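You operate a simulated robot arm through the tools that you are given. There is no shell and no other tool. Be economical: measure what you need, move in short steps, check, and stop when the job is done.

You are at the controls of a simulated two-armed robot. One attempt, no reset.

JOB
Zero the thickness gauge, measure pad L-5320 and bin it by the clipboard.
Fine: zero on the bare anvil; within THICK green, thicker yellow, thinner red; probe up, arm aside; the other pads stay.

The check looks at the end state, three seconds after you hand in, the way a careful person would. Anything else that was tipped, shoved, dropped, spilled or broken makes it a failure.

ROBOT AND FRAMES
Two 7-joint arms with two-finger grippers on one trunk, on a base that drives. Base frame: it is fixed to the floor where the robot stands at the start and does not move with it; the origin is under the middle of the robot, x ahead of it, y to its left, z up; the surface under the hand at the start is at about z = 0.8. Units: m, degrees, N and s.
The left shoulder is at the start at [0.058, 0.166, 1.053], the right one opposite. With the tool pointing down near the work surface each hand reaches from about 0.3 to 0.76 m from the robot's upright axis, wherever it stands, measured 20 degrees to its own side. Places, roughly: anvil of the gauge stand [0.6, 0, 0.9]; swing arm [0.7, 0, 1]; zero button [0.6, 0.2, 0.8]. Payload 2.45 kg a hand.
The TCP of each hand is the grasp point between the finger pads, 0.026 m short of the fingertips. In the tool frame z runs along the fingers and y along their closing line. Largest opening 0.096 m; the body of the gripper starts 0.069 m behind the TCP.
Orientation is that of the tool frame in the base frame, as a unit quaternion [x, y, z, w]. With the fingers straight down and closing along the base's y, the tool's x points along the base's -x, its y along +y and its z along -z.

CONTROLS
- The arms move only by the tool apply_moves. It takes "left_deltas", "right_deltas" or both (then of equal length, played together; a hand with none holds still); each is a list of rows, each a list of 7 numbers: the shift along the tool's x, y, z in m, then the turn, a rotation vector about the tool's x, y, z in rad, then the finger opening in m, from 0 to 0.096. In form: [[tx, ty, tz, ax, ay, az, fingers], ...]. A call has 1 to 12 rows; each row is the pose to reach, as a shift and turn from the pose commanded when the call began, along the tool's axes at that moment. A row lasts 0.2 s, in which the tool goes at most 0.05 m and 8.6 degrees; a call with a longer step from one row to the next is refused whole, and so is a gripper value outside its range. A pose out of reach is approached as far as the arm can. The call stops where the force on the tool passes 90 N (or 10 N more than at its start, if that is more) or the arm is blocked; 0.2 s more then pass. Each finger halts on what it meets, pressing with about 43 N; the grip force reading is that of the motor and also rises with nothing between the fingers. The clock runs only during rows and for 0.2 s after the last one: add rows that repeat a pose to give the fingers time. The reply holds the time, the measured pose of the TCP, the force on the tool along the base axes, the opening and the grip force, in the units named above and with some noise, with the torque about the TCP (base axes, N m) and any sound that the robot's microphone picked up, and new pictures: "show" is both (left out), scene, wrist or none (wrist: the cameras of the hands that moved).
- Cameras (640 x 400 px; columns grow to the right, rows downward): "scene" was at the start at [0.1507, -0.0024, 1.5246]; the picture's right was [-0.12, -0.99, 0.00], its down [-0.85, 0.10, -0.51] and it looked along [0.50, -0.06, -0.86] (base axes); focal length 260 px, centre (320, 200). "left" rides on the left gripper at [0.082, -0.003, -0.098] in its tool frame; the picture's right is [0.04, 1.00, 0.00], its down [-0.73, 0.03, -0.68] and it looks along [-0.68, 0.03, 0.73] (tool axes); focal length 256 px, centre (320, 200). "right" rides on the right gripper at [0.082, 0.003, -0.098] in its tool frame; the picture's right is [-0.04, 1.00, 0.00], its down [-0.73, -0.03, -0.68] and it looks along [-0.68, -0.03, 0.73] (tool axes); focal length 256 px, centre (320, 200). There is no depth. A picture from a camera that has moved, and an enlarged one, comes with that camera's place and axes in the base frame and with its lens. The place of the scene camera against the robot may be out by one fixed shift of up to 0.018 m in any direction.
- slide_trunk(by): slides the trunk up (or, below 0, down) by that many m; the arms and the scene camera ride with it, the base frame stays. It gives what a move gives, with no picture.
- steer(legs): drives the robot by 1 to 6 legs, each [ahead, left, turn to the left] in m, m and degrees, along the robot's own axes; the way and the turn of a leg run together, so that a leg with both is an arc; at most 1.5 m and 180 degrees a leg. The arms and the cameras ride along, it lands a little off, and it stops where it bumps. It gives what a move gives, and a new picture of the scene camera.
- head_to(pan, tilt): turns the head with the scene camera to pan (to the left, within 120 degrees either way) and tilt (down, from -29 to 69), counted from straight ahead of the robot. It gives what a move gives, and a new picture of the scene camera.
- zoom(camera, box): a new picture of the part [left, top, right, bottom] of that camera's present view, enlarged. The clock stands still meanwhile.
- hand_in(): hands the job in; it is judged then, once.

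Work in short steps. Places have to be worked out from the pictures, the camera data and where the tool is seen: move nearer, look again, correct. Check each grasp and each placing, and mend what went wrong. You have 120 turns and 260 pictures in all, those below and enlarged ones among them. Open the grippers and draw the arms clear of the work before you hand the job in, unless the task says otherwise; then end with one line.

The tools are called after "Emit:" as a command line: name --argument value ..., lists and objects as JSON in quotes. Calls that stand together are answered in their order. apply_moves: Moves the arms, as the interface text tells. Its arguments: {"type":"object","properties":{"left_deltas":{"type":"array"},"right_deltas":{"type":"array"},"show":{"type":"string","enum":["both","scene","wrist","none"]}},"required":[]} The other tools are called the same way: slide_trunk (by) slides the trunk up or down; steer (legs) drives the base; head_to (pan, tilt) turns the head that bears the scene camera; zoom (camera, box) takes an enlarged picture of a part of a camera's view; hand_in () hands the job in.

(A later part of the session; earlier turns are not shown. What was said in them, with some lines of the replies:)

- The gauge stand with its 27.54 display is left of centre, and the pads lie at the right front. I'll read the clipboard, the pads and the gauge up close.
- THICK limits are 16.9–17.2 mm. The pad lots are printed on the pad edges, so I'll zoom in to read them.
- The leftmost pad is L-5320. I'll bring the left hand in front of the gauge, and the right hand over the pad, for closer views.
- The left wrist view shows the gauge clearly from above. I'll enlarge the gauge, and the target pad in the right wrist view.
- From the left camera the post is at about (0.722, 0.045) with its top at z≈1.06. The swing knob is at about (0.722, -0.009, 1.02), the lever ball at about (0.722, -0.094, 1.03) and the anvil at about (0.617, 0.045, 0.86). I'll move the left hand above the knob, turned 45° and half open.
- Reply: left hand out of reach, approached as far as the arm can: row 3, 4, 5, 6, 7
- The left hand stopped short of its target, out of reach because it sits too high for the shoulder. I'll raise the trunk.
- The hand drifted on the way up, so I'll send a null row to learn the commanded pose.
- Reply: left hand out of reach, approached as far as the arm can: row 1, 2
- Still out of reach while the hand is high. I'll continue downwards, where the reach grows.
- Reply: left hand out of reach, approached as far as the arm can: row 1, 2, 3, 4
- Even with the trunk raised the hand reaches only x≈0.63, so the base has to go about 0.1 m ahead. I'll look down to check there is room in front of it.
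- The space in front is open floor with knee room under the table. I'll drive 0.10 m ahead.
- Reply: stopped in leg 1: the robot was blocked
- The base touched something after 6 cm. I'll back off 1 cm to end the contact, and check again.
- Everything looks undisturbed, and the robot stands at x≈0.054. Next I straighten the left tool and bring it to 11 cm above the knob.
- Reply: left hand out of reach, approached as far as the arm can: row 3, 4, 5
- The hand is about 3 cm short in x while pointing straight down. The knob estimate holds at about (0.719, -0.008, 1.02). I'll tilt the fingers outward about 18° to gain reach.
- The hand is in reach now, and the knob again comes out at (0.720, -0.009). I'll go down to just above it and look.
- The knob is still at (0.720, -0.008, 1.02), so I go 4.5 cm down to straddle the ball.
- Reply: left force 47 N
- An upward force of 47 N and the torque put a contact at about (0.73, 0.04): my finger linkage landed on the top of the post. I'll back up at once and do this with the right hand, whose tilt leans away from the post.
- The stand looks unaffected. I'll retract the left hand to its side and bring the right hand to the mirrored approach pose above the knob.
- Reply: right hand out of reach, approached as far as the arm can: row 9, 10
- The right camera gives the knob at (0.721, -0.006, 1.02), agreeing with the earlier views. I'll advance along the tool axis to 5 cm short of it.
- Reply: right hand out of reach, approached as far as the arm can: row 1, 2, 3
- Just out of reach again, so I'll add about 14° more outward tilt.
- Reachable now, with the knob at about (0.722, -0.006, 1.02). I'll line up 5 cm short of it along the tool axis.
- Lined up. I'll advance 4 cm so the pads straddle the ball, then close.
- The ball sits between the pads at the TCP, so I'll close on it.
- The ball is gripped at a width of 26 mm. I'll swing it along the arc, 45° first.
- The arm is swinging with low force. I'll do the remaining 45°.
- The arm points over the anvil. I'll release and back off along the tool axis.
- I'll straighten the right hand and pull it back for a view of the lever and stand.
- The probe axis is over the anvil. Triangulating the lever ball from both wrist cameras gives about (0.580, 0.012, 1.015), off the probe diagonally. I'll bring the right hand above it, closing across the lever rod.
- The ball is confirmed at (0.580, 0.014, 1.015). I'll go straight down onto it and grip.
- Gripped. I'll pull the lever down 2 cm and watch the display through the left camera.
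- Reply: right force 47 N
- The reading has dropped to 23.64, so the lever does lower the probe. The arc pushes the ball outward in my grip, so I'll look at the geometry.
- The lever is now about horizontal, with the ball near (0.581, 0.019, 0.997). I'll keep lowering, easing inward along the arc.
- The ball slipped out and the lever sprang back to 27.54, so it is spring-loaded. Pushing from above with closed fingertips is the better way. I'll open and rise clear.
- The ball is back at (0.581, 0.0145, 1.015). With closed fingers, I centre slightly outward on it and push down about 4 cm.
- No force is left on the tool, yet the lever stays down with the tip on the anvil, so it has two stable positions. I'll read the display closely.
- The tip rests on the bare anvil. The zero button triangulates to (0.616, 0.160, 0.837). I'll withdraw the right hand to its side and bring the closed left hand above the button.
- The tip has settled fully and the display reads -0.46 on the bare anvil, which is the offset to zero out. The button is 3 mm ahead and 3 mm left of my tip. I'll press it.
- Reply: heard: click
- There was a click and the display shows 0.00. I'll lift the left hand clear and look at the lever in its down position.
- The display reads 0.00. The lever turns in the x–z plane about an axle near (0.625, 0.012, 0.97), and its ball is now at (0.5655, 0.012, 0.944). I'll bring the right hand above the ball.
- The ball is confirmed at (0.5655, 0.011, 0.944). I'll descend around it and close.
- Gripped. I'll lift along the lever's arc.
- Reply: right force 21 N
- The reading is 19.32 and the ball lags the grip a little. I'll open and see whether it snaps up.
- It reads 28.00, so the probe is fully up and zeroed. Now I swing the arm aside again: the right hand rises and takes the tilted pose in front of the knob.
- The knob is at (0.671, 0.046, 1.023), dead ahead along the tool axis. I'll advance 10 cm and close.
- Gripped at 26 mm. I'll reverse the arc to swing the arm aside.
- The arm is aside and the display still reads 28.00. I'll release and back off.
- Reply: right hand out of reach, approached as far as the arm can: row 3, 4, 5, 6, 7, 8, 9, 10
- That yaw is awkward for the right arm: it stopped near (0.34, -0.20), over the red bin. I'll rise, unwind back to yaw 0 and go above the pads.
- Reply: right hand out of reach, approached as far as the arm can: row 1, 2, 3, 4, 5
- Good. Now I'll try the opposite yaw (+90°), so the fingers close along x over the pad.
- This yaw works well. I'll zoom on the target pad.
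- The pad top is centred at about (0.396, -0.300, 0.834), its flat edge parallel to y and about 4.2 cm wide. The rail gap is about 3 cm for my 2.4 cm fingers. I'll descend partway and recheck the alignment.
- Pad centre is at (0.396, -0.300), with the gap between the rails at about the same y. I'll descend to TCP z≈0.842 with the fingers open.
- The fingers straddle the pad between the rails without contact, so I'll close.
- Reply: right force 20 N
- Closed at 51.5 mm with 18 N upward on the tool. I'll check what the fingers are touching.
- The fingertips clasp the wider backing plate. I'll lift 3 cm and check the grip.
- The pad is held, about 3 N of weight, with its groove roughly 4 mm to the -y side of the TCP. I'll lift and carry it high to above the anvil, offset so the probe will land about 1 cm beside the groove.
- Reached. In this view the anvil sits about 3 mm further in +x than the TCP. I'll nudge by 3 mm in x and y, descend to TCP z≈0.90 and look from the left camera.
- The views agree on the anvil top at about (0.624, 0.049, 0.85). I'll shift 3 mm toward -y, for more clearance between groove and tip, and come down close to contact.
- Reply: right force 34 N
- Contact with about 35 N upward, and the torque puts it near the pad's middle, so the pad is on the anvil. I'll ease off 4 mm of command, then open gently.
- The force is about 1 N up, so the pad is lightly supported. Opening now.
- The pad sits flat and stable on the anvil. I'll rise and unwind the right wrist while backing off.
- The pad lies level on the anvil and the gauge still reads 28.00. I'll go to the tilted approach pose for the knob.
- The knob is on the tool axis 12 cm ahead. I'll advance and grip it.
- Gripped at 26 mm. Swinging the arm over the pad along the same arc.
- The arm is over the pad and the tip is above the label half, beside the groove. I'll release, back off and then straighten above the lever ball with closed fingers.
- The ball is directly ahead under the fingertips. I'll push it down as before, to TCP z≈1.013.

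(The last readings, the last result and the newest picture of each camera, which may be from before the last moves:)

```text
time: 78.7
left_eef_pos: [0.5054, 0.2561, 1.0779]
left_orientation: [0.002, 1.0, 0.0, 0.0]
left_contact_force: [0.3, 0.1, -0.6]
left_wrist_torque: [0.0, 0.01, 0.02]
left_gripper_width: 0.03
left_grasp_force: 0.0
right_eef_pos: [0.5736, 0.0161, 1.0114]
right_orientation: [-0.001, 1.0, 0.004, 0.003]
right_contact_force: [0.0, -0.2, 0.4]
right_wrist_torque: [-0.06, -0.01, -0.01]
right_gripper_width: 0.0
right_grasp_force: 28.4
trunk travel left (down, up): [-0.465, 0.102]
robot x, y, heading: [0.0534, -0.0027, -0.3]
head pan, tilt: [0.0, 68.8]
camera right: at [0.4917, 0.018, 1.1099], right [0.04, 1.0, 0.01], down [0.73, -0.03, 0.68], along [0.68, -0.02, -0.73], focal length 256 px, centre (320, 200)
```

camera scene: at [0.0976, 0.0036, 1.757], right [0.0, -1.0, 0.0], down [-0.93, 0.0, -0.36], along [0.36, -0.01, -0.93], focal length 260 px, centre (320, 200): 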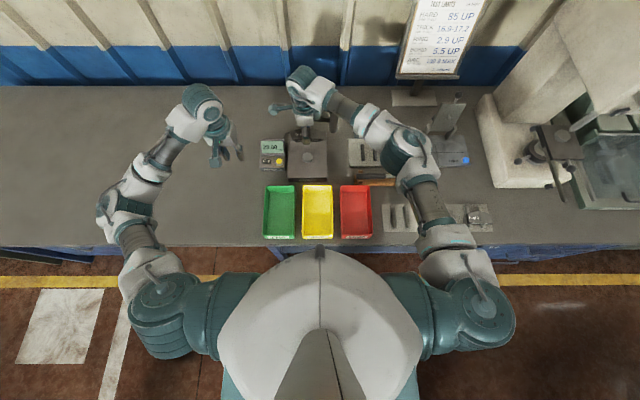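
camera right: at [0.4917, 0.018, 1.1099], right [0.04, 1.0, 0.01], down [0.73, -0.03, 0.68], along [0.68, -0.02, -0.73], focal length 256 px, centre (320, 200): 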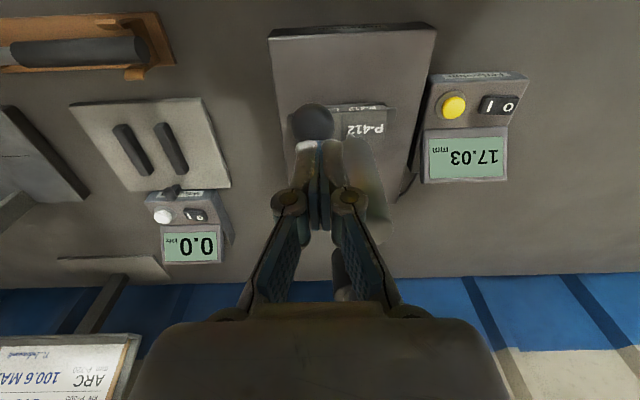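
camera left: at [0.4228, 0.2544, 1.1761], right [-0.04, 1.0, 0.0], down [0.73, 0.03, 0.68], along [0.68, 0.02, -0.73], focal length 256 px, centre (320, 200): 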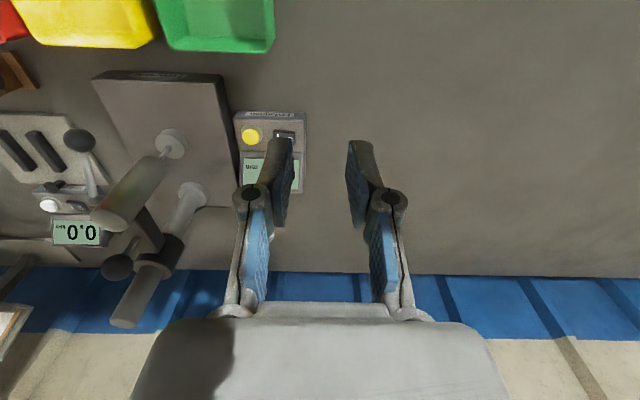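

The display shows about 17.03. I'll zoom to verify it and to see where the tip sits.

Emit:
zoom --camera "right" --box '[410, 70, 540, 190]'

Emit:
zoom --camera "left" --box '[80, 80, 240, 200]'

```text
3.33 times, centred on (475, 130) of right
camera zoom: at [0.4917, 0.018, 1.1099], right [0.04, 1.0, 0.01], down [0.73, -0.03, 0.68], along [0.68, -0.02, -0.73], focal length 853 px, centre (-197, 433)
```

zoom: 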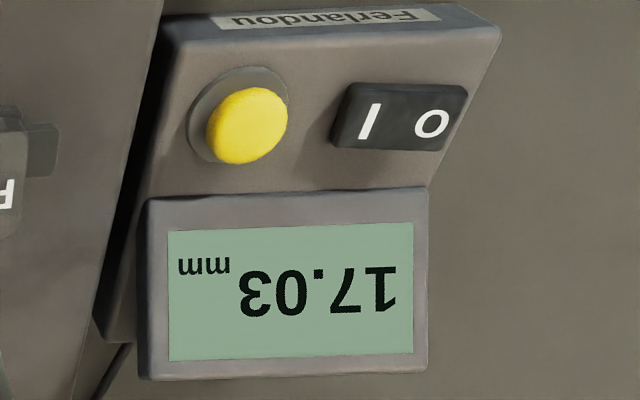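

```text
3.33 times, centred on (160, 140) of left
camera zoom: at [0.4241, 0.2539, 1.1756], right [-0.04, 1.0, 0.0], down [0.73, 0.03, 0.68], along [0.68, 0.03, -0.73], focal length 853 px, centre (853, 400)
```

zoom: 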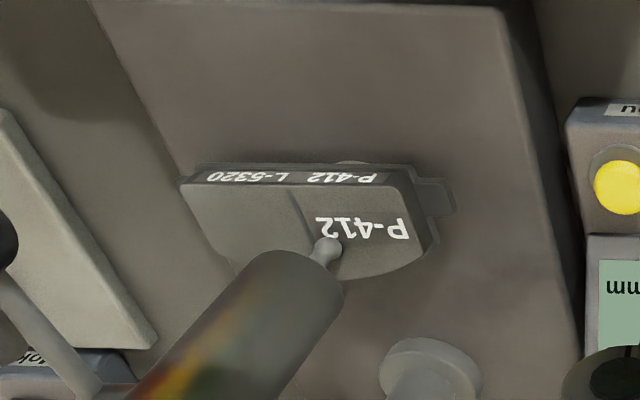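

The tip is on the face beside the groove. I'll lift the hand off and confirm the reading is steady.

Emit:
apply_moves --right_deltas '[[0, 0, -0.03, 0, 0, 0, 0], [0.01, 0, -0.06, 0, 0, 0, 0.02], [0.01, 0, -0.06, 0, 0, 0, 0.05], [0.01, 0, -0.06, 0, 0, 0, 0.055]]' --show "wrist"

Emit:
zoom --camera "right" --box '[260, 20, 520, 220]'

Emit:
zoom --camera "left" --box '[40, 60, 280, 260]'

```text
time: 79.7
left_eef_pos: [0.5058, 0.2568, 1.0779]
left_orientation: [0.002, 1.0, 0.0, 0.0]
left_contact_force: [-0.5, 0.0, -0.7]
left_wrist_torque: [0.02, -0.02, -0.01]
left_gripper_width: 0.03
left_grasp_force: 0.0
right_eef_pos: [0.5604, 0.0135, 1.0716]
right_orientation: [0.0, 1.0, 0.003, 0.002]
right_contact_force: [0.6, -0.5, -0.1]
right_wrist_torque: [0.01, 0.0, -0.03]
right_gripper_width: 0.0549
right_grasp_force: 0.1
trunk travel left (down, up): [-0.465, 0.102]
robot x, y, heading: [0.0503, -0.0047, 0.0]
head pan, tilt: [0.0, 68.8]
camera right: at [0.4797, 0.0166, 1.1697], right [0.04, 1.0, 0.01], down [0.73, -0.03, 0.68], along [0.68, -0.02, -0.73], focal length 256 px, centre (320, 200)
```

right: 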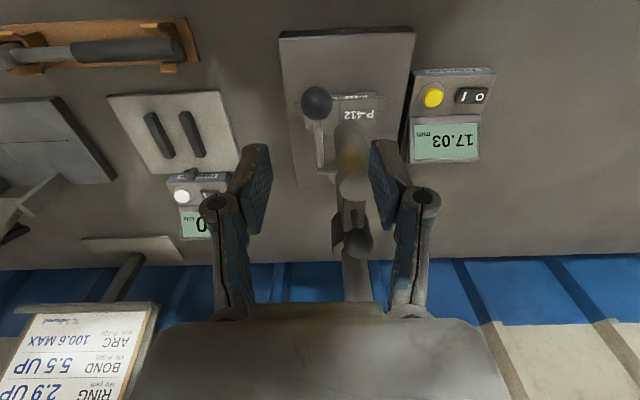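

```text
2.00 times, centred on (390, 120) of right
camera zoom: at [0.4797, 0.0166, 1.1697], right [0.04, 1.0, 0.01], down [0.73, -0.03, 0.68], along [0.68, -0.02, -0.73], focal length 512 px, centre (180, 360)
```

zoom: 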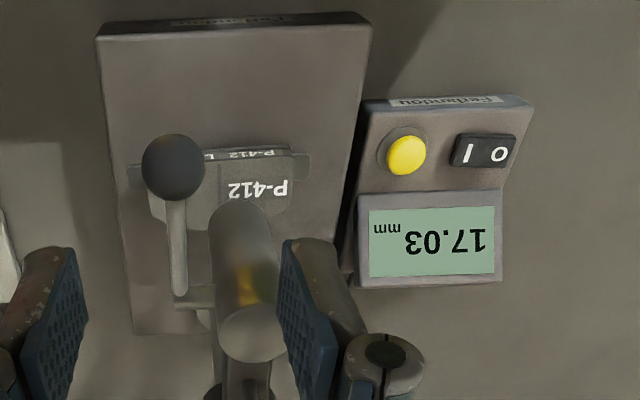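

```text
2.00 times, centred on (160, 160) of left
camera zoom: at [0.4243, 0.2539, 1.1756], right [-0.04, 1.0, 0.0], down [0.73, 0.03, 0.68], along [0.68, 0.03, -0.73], focal length 512 px, centre (640, 280)
```

zoom: 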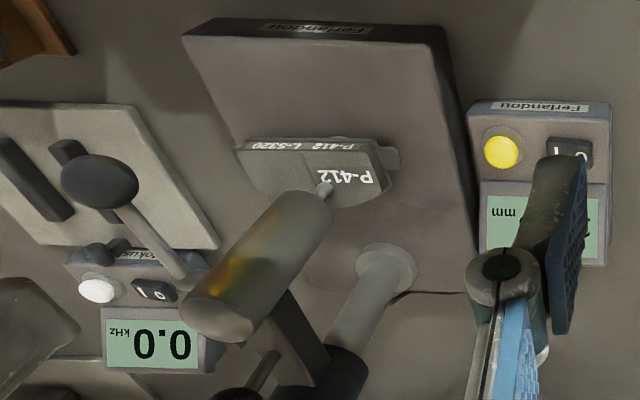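

A steady 17.03 mm is within 16.9–17.2, so this pad goes in the green bin. Now I raise the probe: the ball is at about (0.560, 0.012, 0.973), so I'll descend on it, grip it and lift along the arc.

Emit:
apply_moves --right_deltas '[[0, -0.0015, 0.04, 0, 0, 0, 0.05], [0, -0.0015, 0.08, 0, 0, 0, 0.05], [0, -0.0015, 0.0985, 0, 0, 0, 0.05], [0, -0.0015, 0.0985, 0, 0, 0, 0.05], [0, -0.0015, 0.0985, 0, 0, 0, 0.02], [0, -0.0015, 0.0985, 0, 0, 0, 0.02]]' --show "wrist"

```text
time: 81.1
left_eef_pos: [0.5056, 0.2562, 1.0777]
left_orientation: [0.002, 1.0, 0.001, -0.001]
left_contact_force: [0.2, 0.2, -0.4]
left_wrist_torque: [-0.01, 0.02, 0.02]
left_gripper_width: 0.0299
left_grasp_force: 0.1
right_eef_pos: [0.5609, 0.0137, 0.9729]
right_orientation: [-0.001, 1.0, 0.004, 0.001]
right_contact_force: [0.1, -2.5, -1.5]
right_wrist_torque: [0.05, 0.05, 0.0]
right_gripper_width: 0.0228
right_grasp_force: 45.0
trunk travel left (down, up): [-0.465, 0.102]
robot x, y, heading: [0.0544, -0.0058, -0.0]
head pan, tilt: [0.0, 68.8]
camera right: at [0.4805, 0.016, 1.0717], right [0.04, 1.0, 0.01], down [0.73, -0.03, 0.68], along [0.68, -0.02, -0.73], focal length 256 px, centre (320, 200)
```

right: 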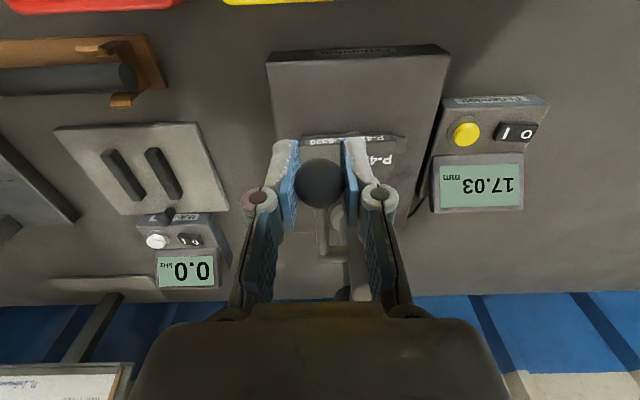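

Gripped. Lifting along the arc, then opening.

Emit:
apply_moves --right_deltas '[[-0.0015, 0, -0.01, 0, 0, 0, 0.02], [-0.0045, 0, -0.02, 0, 0, 0, 0.02], [-0.0116, 0, -0.034, 0, 0, 0, 0.02], [-0.0195, 0, -0.043, 0, 0, 0, 0.02], [-0.0195, 0, -0.043, 0, 0, 0, 0.02], [-0.0195, 0, -0.043, 0, 0, 0, 0.05], [-0.0195, 0, -0.043, 0, 0, 0, 0.052]]' --show "wrist"

```text
time: 82.7
left_eef_pos: [0.5051, 0.2568, 1.0789]
left_orientation: [0.002, 1.0, 0.0, 0.0]
left_contact_force: [-0.2, 0.3, 0.2]
left_wrist_torque: [-0.02, -0.03, -0.02]
left_gripper_width: 0.0299
left_grasp_force: 0.1
right_eef_pos: [0.5818, 0.0161, 1.0179]
right_orientation: [-0.002, 1.0, 0.005, 0.003]
right_contact_force: [-0.4, -0.2, -0.5]
right_wrist_torque: [-0.03, 0.02, -0.03]
right_gripper_width: 0.052
right_grasp_force: 0.1
trunk travel left (down, up): [-0.465, 0.102]
robot x, y, heading: [0.0518, -0.0027, -0.4]
head pan, tilt: [0.0, 68.8]
camera right: at [0.5005, 0.0186, 1.1161], right [0.04, 1.0, 0.01], down [0.73, -0.03, 0.68], along [0.68, -0.02, -0.73], focal length 256 px, centre (320, 200)
```

right: 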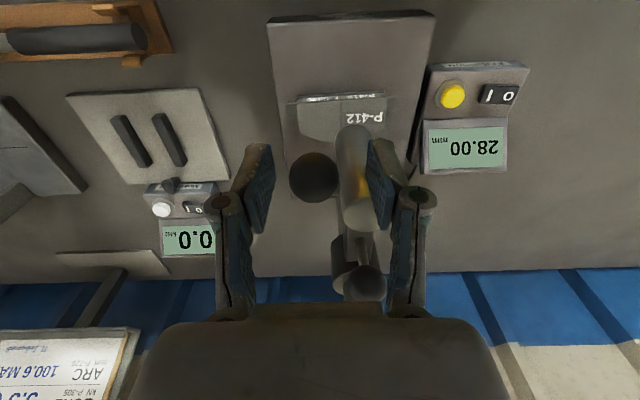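

28.00 again: the probe is up. I'll rise and take the tilted knob pose, as before.

Emit:
apply_moves --right_deltas '[[0.002, 0, -0.03, 0, 0, 0, 0.055], [0.002, 0, -0.065, 0, 0, 0, 0.055], [0, 0, -0.09, 0, 0, 0, 0.055], [-0.007, -0.001, -0.091, -0.028, -0.074, -0.101, 0.055], [-0.014, -0.002, -0.092, -0.056, -0.148, -0.202, 0.055], [-0.021, -0.003, -0.093, -0.084, -0.222, -0.302, 0.055], [-0.028, -0.003, -0.094, -0.112, -0.295, -0.403, 0.055], [-0.035, -0.004, -0.095, -0.14, -0.369, -0.504, 0.055], [-0.042, -0.005, -0.096, -0.168, -0.443, -0.605, 0.055], [-0.05, -0.005, -0.097, -0.1966, -0.517, -0.7056, 0.055], [-0.05, -0.005, -0.097, -0.1966, -0.517, -0.7056, 0.055]]' --show "wrist"

```text
time: 85.1
left_eef_pos: [0.5051, 0.2566, 1.077]
left_orientation: [0.002, 1.0, 0.0, 0.0]
left_contact_force: [0.3, 0.4, -0.1]
left_wrist_torque: [0.0, 0.0, -0.02]
left_gripper_width: 0.03
left_grasp_force: 0.1
right_eef_pos: [0.6315, 0.007, 1.1128]
right_orientation: [-0.342, 0.9, 0.098, 0.253]
right_contact_force: [0.2, 0.8, 0.5]
right_wrist_torque: [-0.04, -0.01, -0.01]
right_gripper_width: 0.0548
right_grasp_force: 0.1
trunk travel left (down, up): [-0.465, 0.102]
robot x, y, heading: [0.055, -0.0052, -0.2]
head pan, tilt: [0.0, 68.8]
camera right: at [0.5395, -0.0712, 1.1543], right [-0.64, 0.77, 0.02], down [0.22, 0.16, 0.96], along [0.74, 0.62, -0.27], focal length 256 px, centre (320, 200)
```

right: 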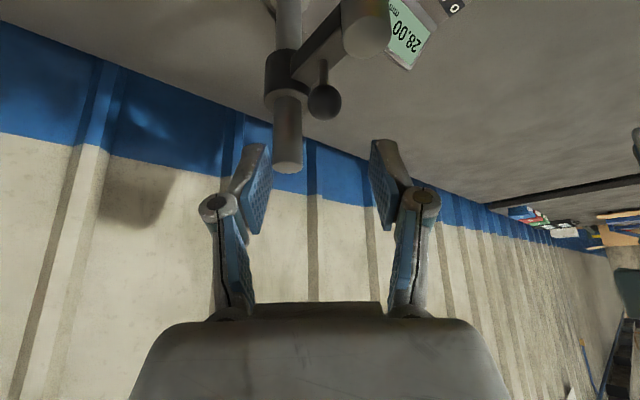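

The knob is ahead on the tool axis, the same geometry as before. Advance and grip.

Emit:
apply_moves --right_deltas '[[-0.001, 0.001, 0.045, 0, 0, 0, 0.052], [-0.002, 0.003, 0.085, 0, 0, 0, 0.05], [-0.002, 0.003, 0.1, 0, 0, 0, 0.05], [-0.002, 0.003, 0.101, 0, 0, 0, 0.05], [-0.002, 0.003, 0.101, 0, 0, 0, 0.02], [-0.002, 0.003, 0.101, 0, 0, 0, 0.02]]' --show "wrist"

```text
time: 86.5
left_eef_pos: [0.5065, 0.2562, 1.079]
left_orientation: [0.001, 1.0, 0.001, -0.001]
left_contact_force: [0.2, 0.1, 0.7]
left_wrist_torque: [-0.01, 0.02, 0.01]
left_gripper_width: 0.0299
left_grasp_force: 0.1
right_eef_pos: [0.6697, 0.0464, 1.0274]
right_orientation: [-0.341, 0.9, 0.097, 0.253]
right_contact_force: [-5.6, 1.9, -0.9]
right_wrist_torque: [0.21, -0.22, 0.08]
right_gripper_width: 0.0264
right_grasp_force: 45.6
trunk travel left (down, up): [-0.465, 0.102]
robot x, y, heading: [0.0553, -0.004, -0.4]
head pan, tilt: [0.0, 68.8]
camera right: at [0.5784, -0.0317, 1.0698], right [-0.64, 0.77, 0.02], down [0.22, 0.16, 0.96], along [0.74, 0.62, -0.27], focal length 256 px, centre (320, 200)
```

right: 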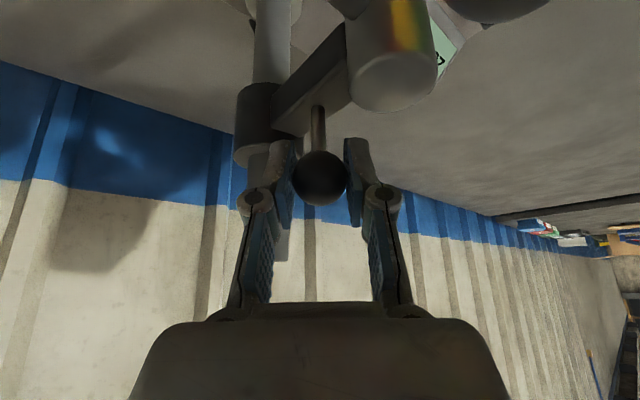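

Swinging the arm aside, then releasing.

Emit:
apply_moves --right_deltas '[[0.0065, -0.0113, -0.0039, 0, 0, 0, 0.02], [0.0103, -0.0241, -0.0061, 0, 0, 0, 0.02], [0.0111, -0.0377, -0.0065, 0, 0, 0, 0.02], [0.0088, -0.051, -0.0051, 0, 0, 0, 0.02], [0.0037, -0.0632, -0.002, 0, 0, 0, 0.02], [-0.0035, -0.073, 0.0024, 0, 0, 0, 0.02], [-0.0035, -0.073, 0.0024, 0, 0, 0, 0.02]]' --show "wrist"

Emit:
apply_moves --right_deltas '[[0, 0, 0, 0, 0, 0, 0.05], [0, 0, -0.001, 0, 0, 0, 0.052], [0, 0, -0.04, 0, 0, 0, 0.055], [0, 0, -0.08, 0, 0, 0, 0.055], [0, 0, -0.12, 0, 0, 0, 0.055]]' --show "wrist"

Emit:
zoom --camera "left" --box '[20, 0, 300, 260]'

```text
time: 88.1
left_eef_pos: [0.5056, 0.2568, 1.0773]
left_orientation: [0.002, 1.0, 0.0, 0.0]
left_contact_force: [-0.4, -0.4, -0.5]
left_wrist_torque: [0.02, 0.0, -0.03]
left_gripper_width: 0.03
left_grasp_force: 0.0
right_eef_pos: [0.7241, -0.0036, 1.0263]
right_orientation: [-0.341, 0.9, 0.098, 0.254]
right_contact_force: [5.4, 2.0, 0.4]
right_wrist_torque: [0.02, 0.08, -0.2]
right_gripper_width: 0.026
right_grasp_force: 45.1
trunk travel left (down, up): [-0.465, 0.102]
robot x, y, heading: [0.0519, -0.0045, -0.3]
head pan, tilt: [0.0, 68.8]
camera right: at [0.6316, -0.0814, 1.0696], right [-0.64, 0.77, 0.02], down [0.22, 0.15, 0.96], along [0.74, 0.62, -0.27], focal length 256 px, centre (320, 200)
```

right: 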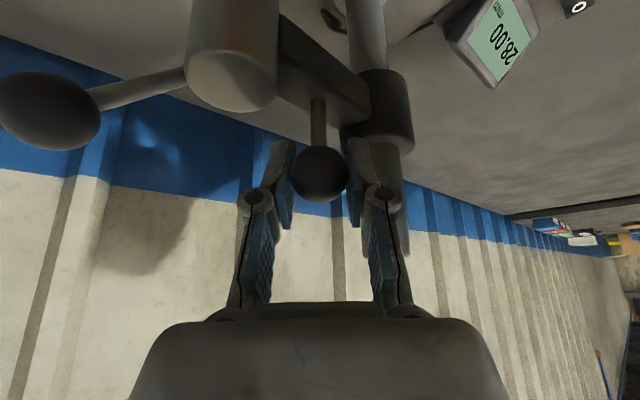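

```text
time: 89.3
left_eef_pos: [0.505, 0.2554, 1.079]
left_orientation: [0.002, 1.0, 0.001, 0.0]
left_contact_force: [0.2, 1.0, -0.9]
left_wrist_torque: [0.03, -0.01, 0.0]
left_gripper_width: 0.03
left_grasp_force: 0.0
right_eef_pos: [0.6738, -0.0484, 1.1294]
right_orientation: [-0.342, 0.9, 0.098, 0.253]
right_contact_force: [-0.7, 0.5, 0.0]
right_wrist_torque: [0.02, -0.03, 0.01]
right_gripper_width: 0.0549
right_grasp_force: 0.1
trunk travel left (down, up): [-0.465, 0.102]
robot x, y, heading: [0.053, -0.0053, -0.1]
head pan, tilt: [0.0, 68.8]
camera right: at [0.5835, -0.1251, 1.1713], right [-0.64, 0.77, 0.02], down [0.22, 0.15, 0.96], along [0.74, 0.62, -0.27], focal length 256 px, centre (320, 200)
```

right: 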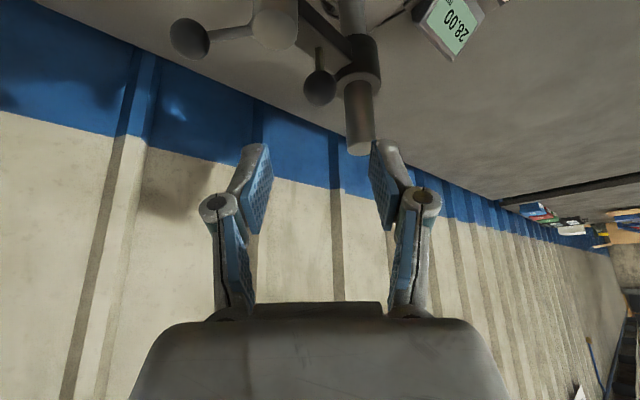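

```text
1.54 times, centred on (160, 130) of left
camera zoom: at [0.4237, 0.2527, 1.1761], right [-0.04, 1.0, 0.0], down [0.73, 0.03, 0.68], along [0.68, 0.03, -0.73], focal length 394 px, centre (566, 308)
```

zoom: 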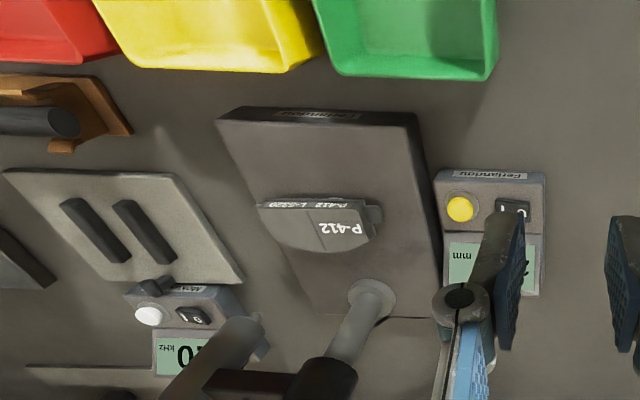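

The arm is aside and the pad is still in place. The left hand is better placed for the green bin, so the right hand withdraws while the left turns 90° and comes above the pad.

Emit:
apply_moves --right_deltas '[[0.0359, -0.0052, -0.0215, 0.024, 0.064, 0.088, 0.055], [0.0718, -0.0104, -0.043, 0.048, 0.128, 0.176, 0.055], [0.1076, -0.0156, -0.0645, 0.072, 0.192, 0.264, 0.055], [0.1435, -0.0208, -0.086, 0.096, 0.257, 0.352, 0.055], [0.1794, -0.026, -0.1075, 0.12, 0.321, 0.439, 0.055], [0.2153, -0.0312, -0.129, 0.144, 0.385, 0.527, 0.055], [0.2511, -0.0364, -0.1505, 0.168, 0.449, 0.615, 0.055], [0.287, -0.0416, -0.172, 0.192, 0.513, 0.703, 0.055], [0.287, -0.0416, -0.172, 0.192, 0.513, 0.703, 0.055], [0.287, -0.0416, -0.172, 0.192, 0.513, 0.703, 0.055], [0.287, -0.0416, -0.172, 0.192, 0.513, 0.703, 0.055], [0.287, -0.0416, -0.172, 0.192, 0.513, 0.703, 0.055]]' --left_deltas '[[-0.0098, -0.0176, 0.004, 0, 0, -0.131, 0.035], [-0.0195, -0.035, 0.008, 0, 0, -0.262, 0.04], [-0.0293, -0.053, 0.0125, 0, 0, -0.393, 0.045], [-0.039, -0.07, 0.0167, 0, 0, -0.523, 0.05], [-0.0488, -0.088, 0.021, 0, 0, -0.654, 0.055], [-0.0585, -0.1055, 0.025, 0, 0, -0.785, 0.06], [-0.068, -0.123, 0.029, 0, 0, -0.916, 0.065], [-0.078, -0.141, 0.033, 0, 0, -1.047, 0.07], [-0.0878, -0.158, 0.0375, 0, 0, -1.178, 0.075], [-0.0975, -0.176, 0.042, 0, 0, -1.309, 0.078], [-0.107, -0.193, 0.046, 0, 0, -1.44, 0.078], [-0.117, -0.211, 0.05, 0, 0, -1.571, 0.078]]'

```text
time: 91.9
left_eef_pos: [0.6201, 0.0397, 1.0305]
left_orientation: [0.707, -0.707, -0.001, -0.001]
left_contact_force: [0.2, -0.1, -0.4]
left_wrist_torque: [-0.01, -0.02, 0.0]
left_gripper_width: 0.0782
left_grasp_force: 0.1
right_eef_pos: [0.4519, -0.306, 1.127]
right_orientation: [-0.002, 1.0, 0.008, 0.003]
right_contact_force: [-0.3, -0.2, -0.5]
right_wrist_torque: [0.02, 0.02, 0.0]
right_gripper_width: 0.0549
right_grasp_force: 0.0
trunk travel left (down, up): [-0.465, 0.102]
robot x, y, heading: [0.0508, -0.0027, -0.2]
head pan, tilt: [0.0, 68.8]
camera scene: at [0.0964, -0.0088, 1.7569], right [0.0, -1.0, 0.0], down [-0.93, 0.0, -0.36], along [0.36, 0.0, -0.93], focal length 260 px, centre (320, 200)
camera right: at [0.3712, -0.3047, 1.224], right [0.03, 1.0, 0.02], down [0.73, -0.04, 0.68], along [0.68, -0.01, -0.73], focal length 256 px, centre (320, 200)
camera left: at [0.623, -0.042, 1.1276], right [-1.0, -0.04, 0.0], down [-0.03, 0.73, 0.68], along [-0.03, 0.68, -0.73], focal length 256 px, centre (320, 200)
```

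scene: 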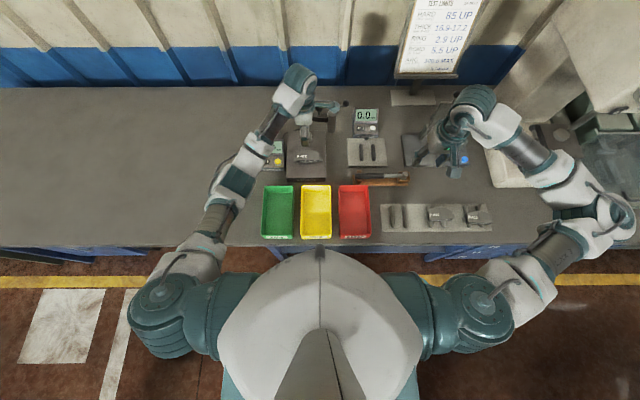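
right: 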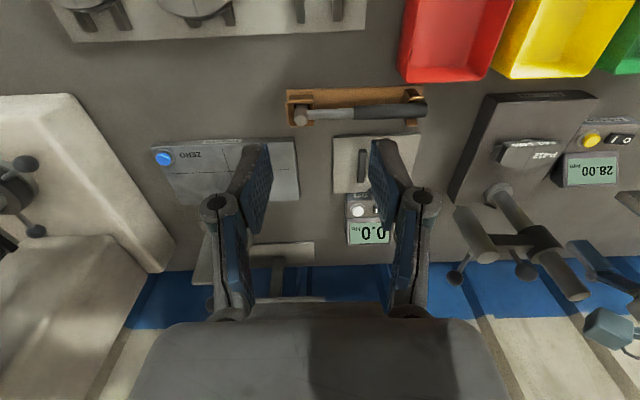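
left: 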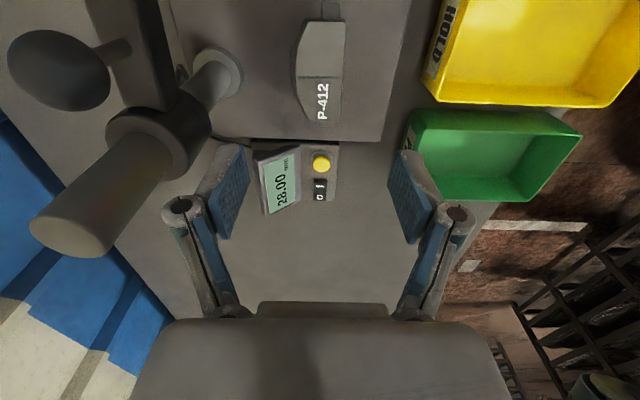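

The left hand is above the pad and aligned: the groove is at about (0.618, 0.038). I'll descend partway and check.

Emit:
apply_moves --left_deltas '[[0.001, 0.001, 0.045, 0, 0, 0, 0.078], [0.001, 0.001, 0.09, 0, 0, 0, 0.078], [0.001, 0.001, 0.125, 0, 0, 0, 0.078], [0.001, 0.001, 0.125, 0, 0, 0, 0.078]]' --show "wrist"

Emit:
zoom --camera "left" --box '[200, 30, 440, 240]'

```text
time: 92.9
left_eef_pos: [0.6186, 0.0414, 0.9046]
left_orientation: [-0.706, 0.708, 0.001, 0.0]
left_contact_force: [-0.2, 0.0, -0.2]
left_wrist_torque: [-0.01, 0.02, 0.01]
left_gripper_width: 0.0779
left_grasp_force: 0.1
right_eef_pos: [0.4517, -0.3038, 1.127]
right_orientation: [-0.003, 1.0, 0.007, 0.004]
right_contact_force: [-0.6, -0.1, -0.2]
right_wrist_torque: [-0.02, -0.01, -0.01]
right_gripper_width: 0.0551
right_grasp_force: 0.1
trunk travel left (down, up): [-0.465, 0.102]
robot x, y, heading: [0.0493, -0.0014, -0.1]
head pan, tilt: [0.0, 68.8]
camera left: at [0.6219, -0.0409, 1.0021], right [-1.0, -0.04, 0.0], down [-0.03, 0.73, 0.68], along [-0.02, 0.68, -0.73], focal length 256 px, centre (320, 200)
```

left: 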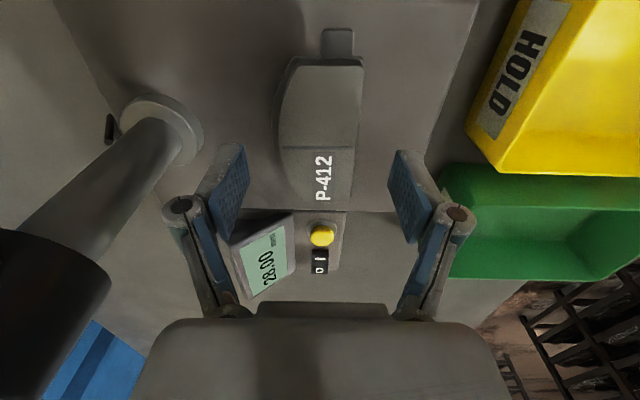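

```text
1.90 times, centred on (320, 135) of left
camera zoom: at [0.6219, -0.0409, 1.0021], right [-1.0, -0.04, 0.0], down [-0.03, 0.73, 0.68], along [-0.02, 0.68, -0.73], focal length 488 px, centre (320, 324)
```

zoom: 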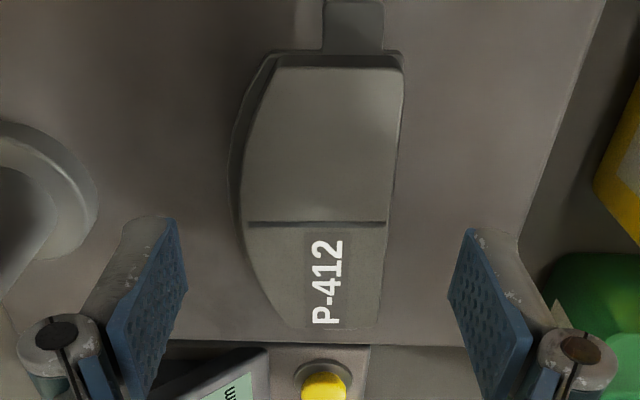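

The pad is centred between the fingers. I'll go down to grip height and close.

Emit:
apply_moves --left_deltas '[[0.003, 0, 0.012, 0, 0, 0, 0.078], [0.003, 0, 0.023, 0, 0, 0, 0.075], [0.003, 0, 0.023, 0, 0, 0, 0.065], [0.003, 0, 0.023, 0, 0, 0, 0.055], [0.003, 0, 0.023, 0, 0, 0, 0.045], [0.003, 0, 0.023, 0, 0, 0, 0.03], [0.003, 0, 0.023, 0, 0, 0, 0.03]]' --show "wrist"

```text
time: 94.5
left_eef_pos: [0.6195, 0.0354, 0.8858]
left_orientation: [-0.706, 0.708, -0.002, 0.002]
left_contact_force: [11.6, 0.2, 28.8]
left_wrist_torque: [0.33, -0.42, -0.1]
left_gripper_width: 0.0456
left_grasp_force: 42.6
right_eef_pos: [0.4509, -0.3047, 1.1271]
right_orientation: [-0.003, 1.0, 0.007, 0.005]
right_contact_force: [-0.4, 0.7, 0.6]
right_wrist_torque: [-0.04, -0.02, -0.01]
right_gripper_width: 0.0552
right_grasp_force: 0.1
trunk travel left (down, up): [-0.465, 0.102]
robot x, y, heading: [0.0517, -0.0064, -0.5]
head pan, tilt: [0.0, 68.8]
camera left: at [0.6225, -0.046, 0.9831], right [-1.0, -0.04, -0.01], down [-0.03, 0.73, 0.68], along [-0.02, 0.68, -0.73], focal length 256 px, centre (320, 200)
```

left: 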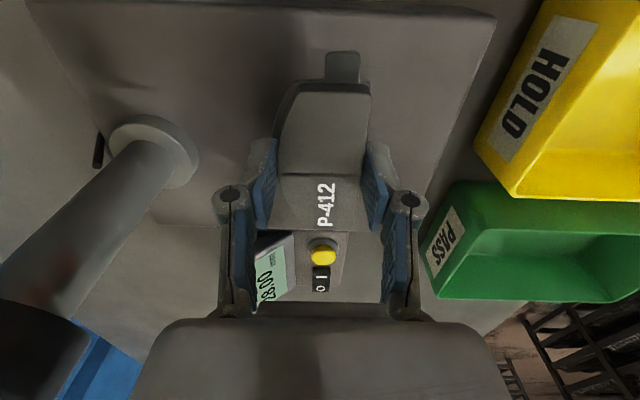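

Gripped at 45.6 mm on the friction block. I'll lift slowly and check.

Emit:
apply_moves --left_deltas '[[0, 0, -0.005, 0, 0, 0, 0.03], [0, 0, -0.015, 0, 0, 0, 0.03], [0, 0, -0.035, 0, 0, 0, 0.03], [0, 0, -0.035, 0, 0, 0, 0.03]]' --show "wrist"

```text
time: 95.5
left_eef_pos: [0.621, 0.0371, 0.9169]
left_orientation: [-0.707, 0.707, 0.002, 0.0]
left_contact_force: [0.7, -0.3, -1.6]
left_wrist_torque: [0.01, 0.01, 0.01]
left_gripper_width: 0.0456
left_grasp_force: 43.3
right_eef_pos: [0.4531, -0.3049, 1.1263]
right_orientation: [-0.002, 1.0, 0.007, 0.003]
right_contact_force: [0.1, -0.1, 0.0]
right_wrist_torque: [0.01, 0.0, -0.02]
right_gripper_width: 0.0548
right_grasp_force: 0.0
trunk travel left (down, up): [-0.465, 0.102]
robot x, y, heading: [0.0528, -0.0016, -0.2]
head pan, tilt: [0.0, 68.8]
camera left: at [0.6239, -0.0449, 1.0143], right [-1.0, -0.04, 0.0], down [-0.03, 0.73, 0.68], along [-0.03, 0.68, -0.73], focal length 256 px, centre (320, 200)
```

left: 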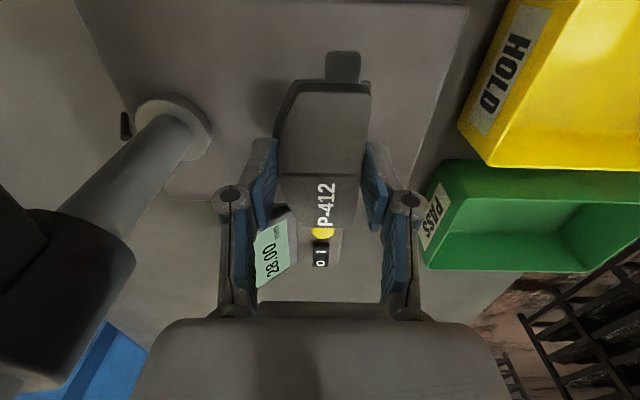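

The pad is held. I'll rise, turn back to yaw 0 so the pad's long side runs along the bin, and carry it above the green bin's centre near (0.408, 0.158).

Emit:
apply_moves --left_deltas '[[0, 0, -0.045, 0, 0, 0, 0.03], [0, 0, -0.09, 0, 0, 0.142, 0.03], [-0.0121, 0.0211, -0.11, 0, 0, 0.285, 0.03], [-0.0242, 0.0422, -0.11, 0, 0, 0.428, 0.03], [-0.0363, 0.0633, -0.11, 0, 0, 0.571, 0.03], [-0.0484, 0.0844, -0.11, 0, 0, 0.714, 0.03], [-0.0605, 0.1055, -0.11, 0, 0, 0.857, 0.03], [-0.0726, 0.1266, -0.11, 0, 0, 1.0, 0.03], [-0.0847, 0.1477, -0.11, 0, 0, 1.142, 0.03], [-0.0968, 0.1688, -0.11, 0, 0, 1.285, 0.03], [-0.1089, 0.1899, -0.11, 0, 0, 1.428, 0.03], [-0.121, 0.211, -0.11, 0, 0, 1.571, 0.03]]'

```text
time: 98.1
left_eef_pos: [0.4108, 0.1583, 1.0272]
left_orientation: [0.003, 1.0, 0.002, 0.001]
left_contact_force: [-0.5, 0.6, -2.9]
left_wrist_torque: [-0.03, -0.01, -0.02]
left_gripper_width: 0.0455
left_grasp_force: 42.5
right_eef_pos: [0.4517, -0.3035, 1.1276]
right_orientation: [-0.003, 1.0, 0.007, 0.003]
right_contact_force: [-0.5, -0.6, 0.3]
right_wrist_torque: [0.05, -0.03, 0.01]
right_gripper_width: 0.0549
right_grasp_force: 0.1
trunk travel left (down, up): [-0.465, 0.102]
robot x, y, heading: [0.055, -0.0029, -0.2]
head pan, tilt: [0.0, 68.8]
camera scene: at [0.0939, -0.0036, 1.757], right [0.0, -1.0, 0.0], down [-0.93, 0.0, -0.36], along [0.36, 0.0, -0.93], focal length 260 px, centre (320, 200)
camera left: at [0.328, 0.1564, 1.126], right [-0.03, 1.0, 0.0], down [0.73, 0.02, 0.68], along [0.68, 0.02, -0.73], focal length 256 px, centre (320, 200)
```

scene: 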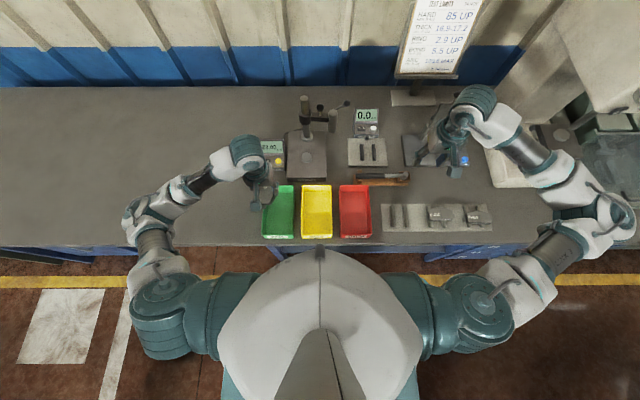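
left: 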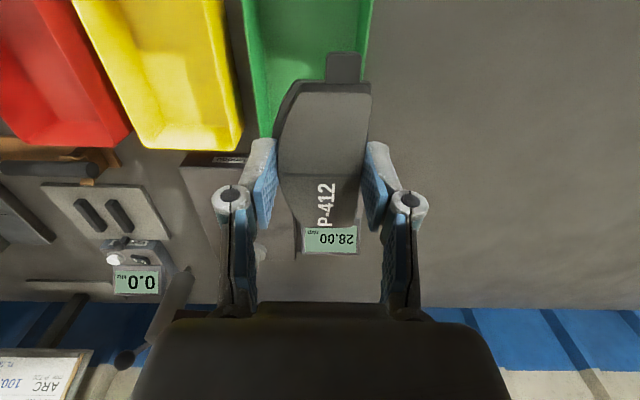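

The bin centre works out at about (0.400, 0.149). I'll shift there and descend partway.

Emit:
apply_moves --left_deltas '[[0.006, -0.005, 0.03, 0, 0, 0, 0.03], [0.011, -0.009, 0.065, 0, 0, 0, 0.03], [0.011, -0.009, 0.1, 0, 0, 0, 0.03], [0.011, -0.009, 0.12, 0, 0, 0, 0.03], [0.011, -0.009, 0.12, 0, 0, 0, 0.03]]'

```text
time: 99.3
left_eef_pos: [0.3986, 0.1503, 0.9064]
left_orientation: [0.002, 1.0, 0.001, 0.001]
left_contact_force: [-0.4, -0.6, -2.0]
left_wrist_torque: [-0.02, 0.03, 0.02]
left_gripper_width: 0.0457
left_grasp_force: 42.9
right_eef_pos: [0.4523, -0.3039, 1.1269]
right_orientation: [-0.003, 1.0, 0.007, 0.003]
right_contact_force: [-0.9, 0.4, -0.7]
right_wrist_torque: [0.02, 0.0, 0.01]
right_gripper_width: 0.055
right_grasp_force: 0.0
trunk travel left (down, up): [-0.465, 0.102]
robot x, y, heading: [0.0531, -0.0012, -0.4]
head pan, tilt: [0.0, 68.8]
camera scene: at [0.0945, -0.0046, 1.757], right [0.0, -1.0, 0.0], down [-0.93, 0.0, -0.36], along [0.36, 0.0, -0.93], focal length 260 px, centre (320, 200)
camera left: at [0.3171, 0.148, 1.005], right [-0.04, 1.0, 0.0], down [0.73, 0.03, 0.68], along [0.68, 0.03, -0.73], focal length 256 px, centre (320, 200)
```

scene: 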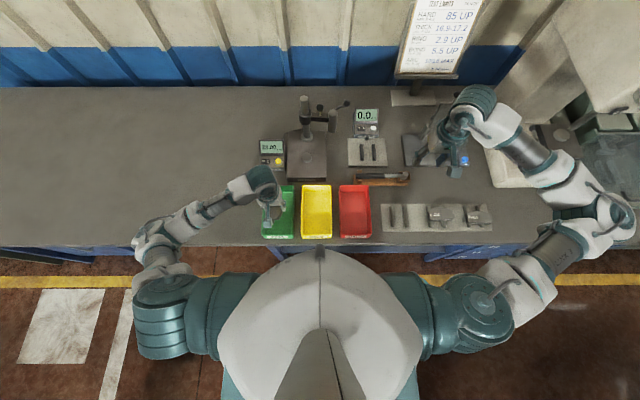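
left: 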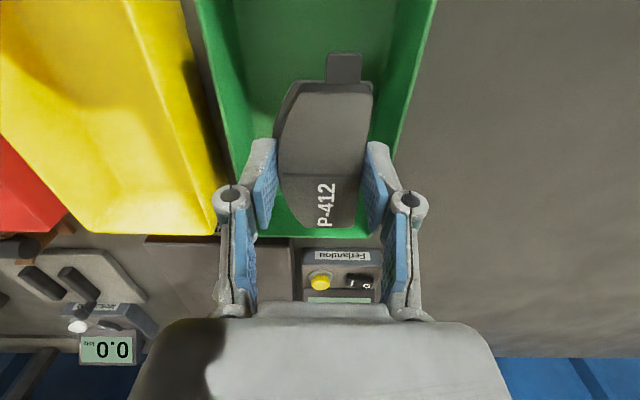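

Well centred over the bin. I'll lower into it.

Emit:
apply_moves --left_deltas '[[0, 0, 0.025, 0, 0, 0, 0.03], [0, 0, 0.045, 0, 0, 0, 0.03], [0, 0, 0.06, 0, 0, 0, 0.03], [0, 0, 0.06, 0, 0, 0, 0.03]]' --show "wrist"

```text
time: 100.3
left_eef_pos: [0.3977, 0.1499, 0.846]
left_orientation: [0.002, 1.0, 0.0, 0.0]
left_contact_force: [-0.2, -0.5, -2.7]
left_wrist_torque: [-0.03, 0.03, -0.01]
left_gripper_width: 0.0456
left_grasp_force: 43.0
right_eef_pos: [0.4515, -0.3056, 1.1258]
right_orientation: [-0.002, 1.0, 0.007, 0.003]
right_contact_force: [0.2, 0.2, -0.5]
right_wrist_torque: [0.02, 0.0, -0.01]
right_gripper_width: 0.0549
right_grasp_force: 0.1
trunk travel left (down, up): [-0.465, 0.102]
robot x, y, heading: [0.0528, -0.0034, -0.1]
head pan, tilt: [0.0, 68.8]
camera left: at [0.3171, 0.1474, 0.9443], right [-0.04, 1.0, 0.0], down [0.73, 0.03, 0.68], along [0.68, 0.03, -0.73], focal length 256 px, centre (320, 200)
```

left: 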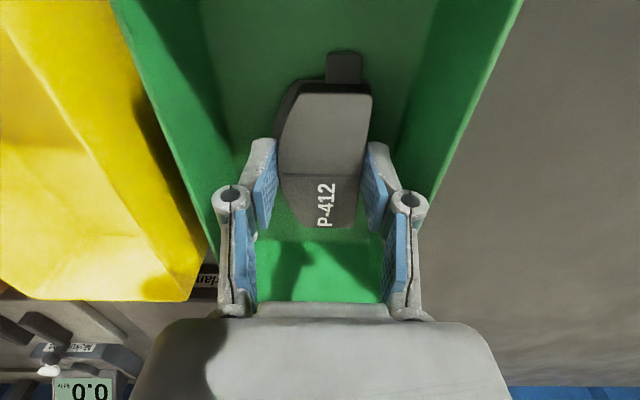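

Inside the bin with clearance all round and no contact yet. I'll continue down in small steps.

Emit:
apply_moves --left_deltas '[[0, 0, 0.004, 0, 0, 0, 0.03], [0, 0, 0.008, 0, 0, 0, 0.03], [0, 0, 0.008, 0, 0, 0, 0.03]]' --show "none"

```text
time: 101.1
left_eef_pos: [0.3988, 0.1498, 0.8389]
left_orientation: [0.002, 1.0, 0.001, -0.001]
left_contact_force: [0.5, 0.1, -3.9]
left_wrist_torque: [0.02, 0.02, -0.01]
left_gripper_width: 0.0456
left_grasp_force: 43.0
right_eef_pos: [0.4528, -0.3045, 1.1268]
right_orientation: [-0.003, 1.0, 0.007, 0.003]
right_contact_force: [0.2, -0.3, 0.5]
right_wrist_torque: [0.03, -0.01, 0.01]
right_gripper_width: 0.0552
right_grasp_force: 0.0
trunk travel left (down, up): [-0.465, 0.102]
robot x, y, heading: [0.0546, -0.0043, -0.3]
head pan, tilt: [0.0, 68.8]
```

Emit:
apply_moves --left_deltas '[[0, 0, 0.003, 0, 0, 0, 0.03], [0, 0, 0.006, 0, 0, 0, 0.03], [0, 0, 0.006, 0, 0, 0, 0.03]]' --show "wrist"

```text
time: 101.9
left_eef_pos: [0.3988, 0.1511, 0.835]
left_orientation: [0.002, 1.0, 0.001, 0.0]
left_contact_force: [-0.6, 0.4, -2.9]
left_wrist_torque: [0.03, 0.0, -0.03]
left_gripper_width: 0.0454
left_grasp_force: 42.9
right_eef_pos: [0.4522, -0.3041, 1.1265]
right_orientation: [-0.003, 1.0, 0.007, 0.004]
right_contact_force: [0.4, 1.1, -0.3]
right_wrist_torque: [-0.01, -0.01, 0.0]
right_gripper_width: 0.0548
right_grasp_force: 0.1
trunk travel left (down, up): [-0.465, 0.102]
robot x, y, heading: [0.054, -0.0025, -0.1]
head pan, tilt: [0.0, 68.8]
camera left: at [0.3176, 0.1465, 0.9319], right [-0.04, 1.0, 0.0], down [0.73, 0.03, 0.68], along [0.68, 0.03, -0.73], focal length 256 px, centre (320, 200)
```

left: 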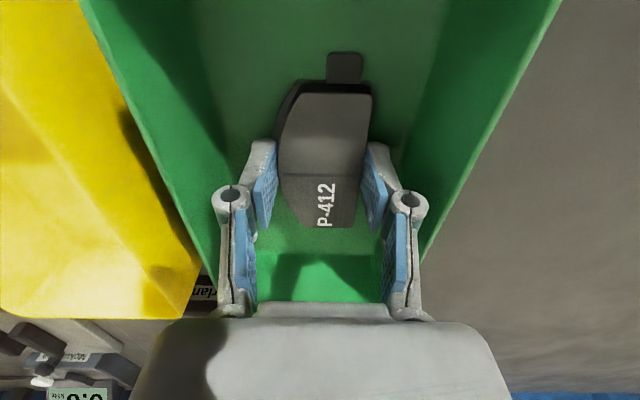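

Emit:
apply_moves --left_deltas '[[0, 0, 0.0025, 0, 0, 0, 0.03], [0, 0, 0.005, 0, 0, 0, 0.03], [0, 0, 0.005, 0, 0, 0, 0.03]]' --show "none"

```text
time: 102.7
left_eef_pos: [0.3998, 0.1499, 0.833]
left_orientation: [0.002, 1.0, 0.0, 0.004]
left_contact_force: [-5.1, 10.0, 60.8]
left_wrist_torque: [-0.13, 0.47, -0.03]
left_gripper_width: 0.0454
left_grasp_force: 43.3
right_eef_pos: [0.4488, -0.3034, 1.1289]
right_orientation: [-0.003, 1.0, 0.007, 0.005]
right_contact_force: [-0.5, -0.3, 0.0]
right_wrist_torque: [-0.03, -0.01, -0.02]
right_gripper_width: 0.0548
right_grasp_force: 0.0
trunk travel left (down, up): [-0.465, 0.102]
robot x, y, heading: [0.0542, -0.0024, 0.1]
head pan, tilt: [0.0, 68.8]
```

The pad is now on the bin floor (60 N up). I'll ease up 5 mm and open moderately.

Emit:
apply_moves --left_deltas '[[0, 0, -0.005, 0, 0, 0, 0.03], [0, 0, -0.005, 0, 0, 0, 0.045], [0, 0, -0.005, 0, 0, 0, 0.052], [0, 0, -0.005, 0, 0, 0, 0.058], [0, 0, -0.005, 0, 0, 0, 0.058]]' --show "wrist"

```text
time: 103.9
left_eef_pos: [0.3983, 0.1485, 0.8342]
left_orientation: [0.001, 1.0, 0.002, 0.0]
left_contact_force: [-0.5, 0.3, -0.9]
left_wrist_torque: [0.0, -0.01, -0.03]
left_gripper_width: 0.0577
left_grasp_force: 0.0
right_eef_pos: [0.4518, -0.3034, 1.1258]
right_orientation: [-0.003, 1.0, 0.007, 0.004]
right_contact_force: [-1.0, -0.6, 0.2]
right_wrist_torque: [0.03, -0.05, 0.0]
right_gripper_width: 0.055
right_grasp_force: 0.0
trunk travel left (down, up): [-0.465, 0.102]
robot x, y, heading: [0.0562, -0.0043, -0.1]
head pan, tilt: [0.0, 68.8]
camera left: at [0.3176, 0.1463, 0.9314], right [-0.04, 1.0, 0.0], down [0.73, 0.03, 0.68], along [0.68, 0.03, -0.73], focal length 256 px, centre (320, 200)
```

left: 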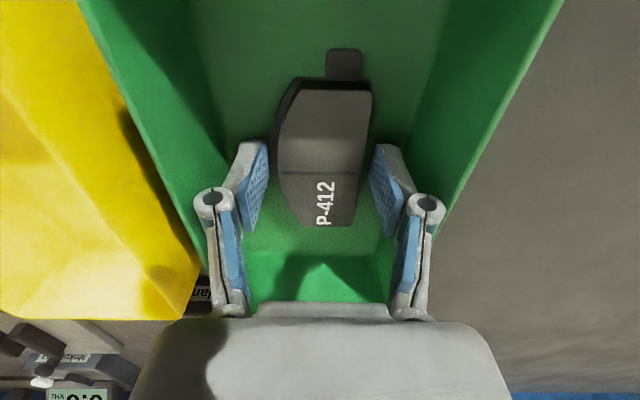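

Released, with the pad lying in the green bin. I'll rise straight up and draw the left hand to the side.

Emit:
apply_moves --left_deltas '[[0, 0, -0.04, 0, 0, 0, 0.058], [0, 0, -0.085, 0, 0, 0, 0.058], [0, 0, -0.13, 0, 0, 0, 0.058], [0, 0, -0.175, 0, 0, 0, 0.07], [-0.01, 0.04, -0.2, 0, 0, 0, 0.09], [-0.02, 0.08, -0.22, 0, 0, 0, 0.09], [-0.03, 0.12, -0.24, 0, 0, 0, 0.09], [-0.04, 0.16, -0.25, 0, 0, 0, 0.09]]'

Emit:
zoom --camera "scene" --box '[240, 80, 500, 250]'

```text
time: 105.7
left_eef_pos: [0.4445, 0.3092, 1.082]
left_orientation: [0.001, 1.0, 0.001, 0.0]
left_contact_force: [0.1, 0.3, -0.5]
left_wrist_torque: [-0.04, 0.0, 0.01]
left_gripper_width: 0.0903
left_grasp_force: 0.1
right_eef_pos: [0.4521, -0.3031, 1.1267]
right_orientation: [-0.003, 1.0, 0.006, 0.004]
right_contact_force: [0.3, -0.2, 0.6]
right_wrist_torque: [-0.03, 0.01, 0.03]
right_gripper_width: 0.0549
right_grasp_force: 0.1
trunk travel left (down, up): [-0.465, 0.102]
robot x, y, heading: [0.0508, -0.0063, -0.4]
head pan, tilt: [0.0, 68.8]
camera scene: at [0.0939, -0.0013, 1.757], right [0.0, -1.0, 0.0], down [-0.93, 0.0, -0.36], along [0.36, 0.0, -0.93], focal length 260 px, centre (320, 200)
camera left: at [0.3628, 0.3066, 1.1788], right [-0.04, 1.0, 0.0], down [0.73, 0.03, 0.68], along [0.68, 0.02, -0.73], focal length 256 px, centre (320, 200)
```

scene: 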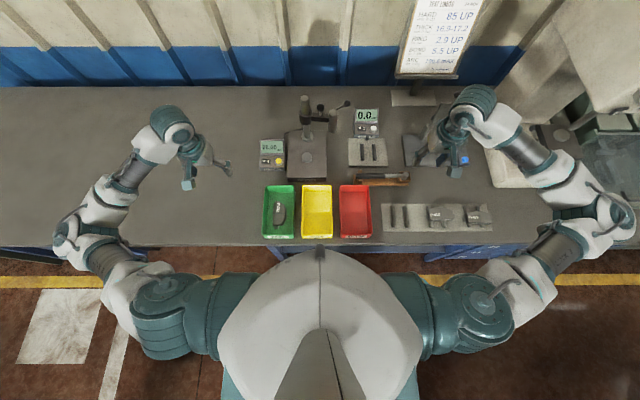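
left: 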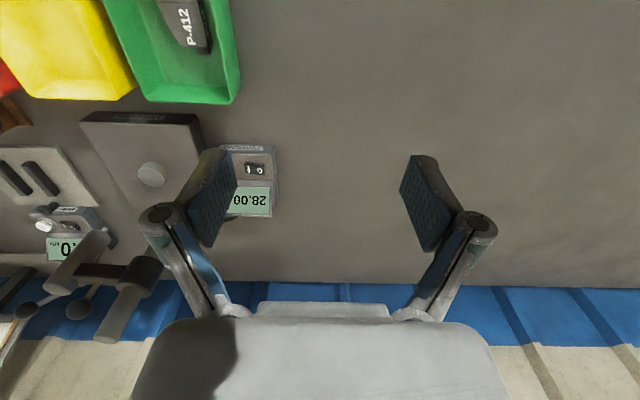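

```text
2.35 times, centred on (370, 165) of scene
camera zoom: at [0.0939, -0.0013, 1.757], right [0.0, -1.0, 0.0], down [-0.93, 0.0, -0.36], along [0.36, 0.0, -0.93], focal length 611 px, centre (202, 282)
```

zoom: 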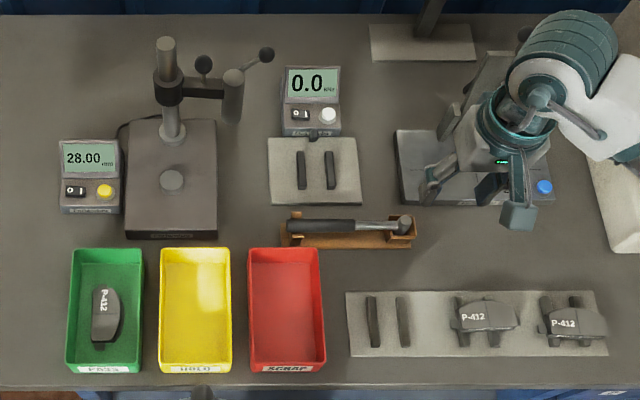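

The pad is in the green (PASS) bin, the arm is aside and the probe is up at 28.00. The other pads are untouched and both hands are clear and open. Handing in.

Emit:
hand_in

```text
The job is handed in.
```

I zeroed the gauge on the bare anvil and measured pad L-5320 at 17.03 mm. That is within THICK 16.9–17.2, so it went in the green bin, with the probe left up, the swing arm aside and the other pads untouched.
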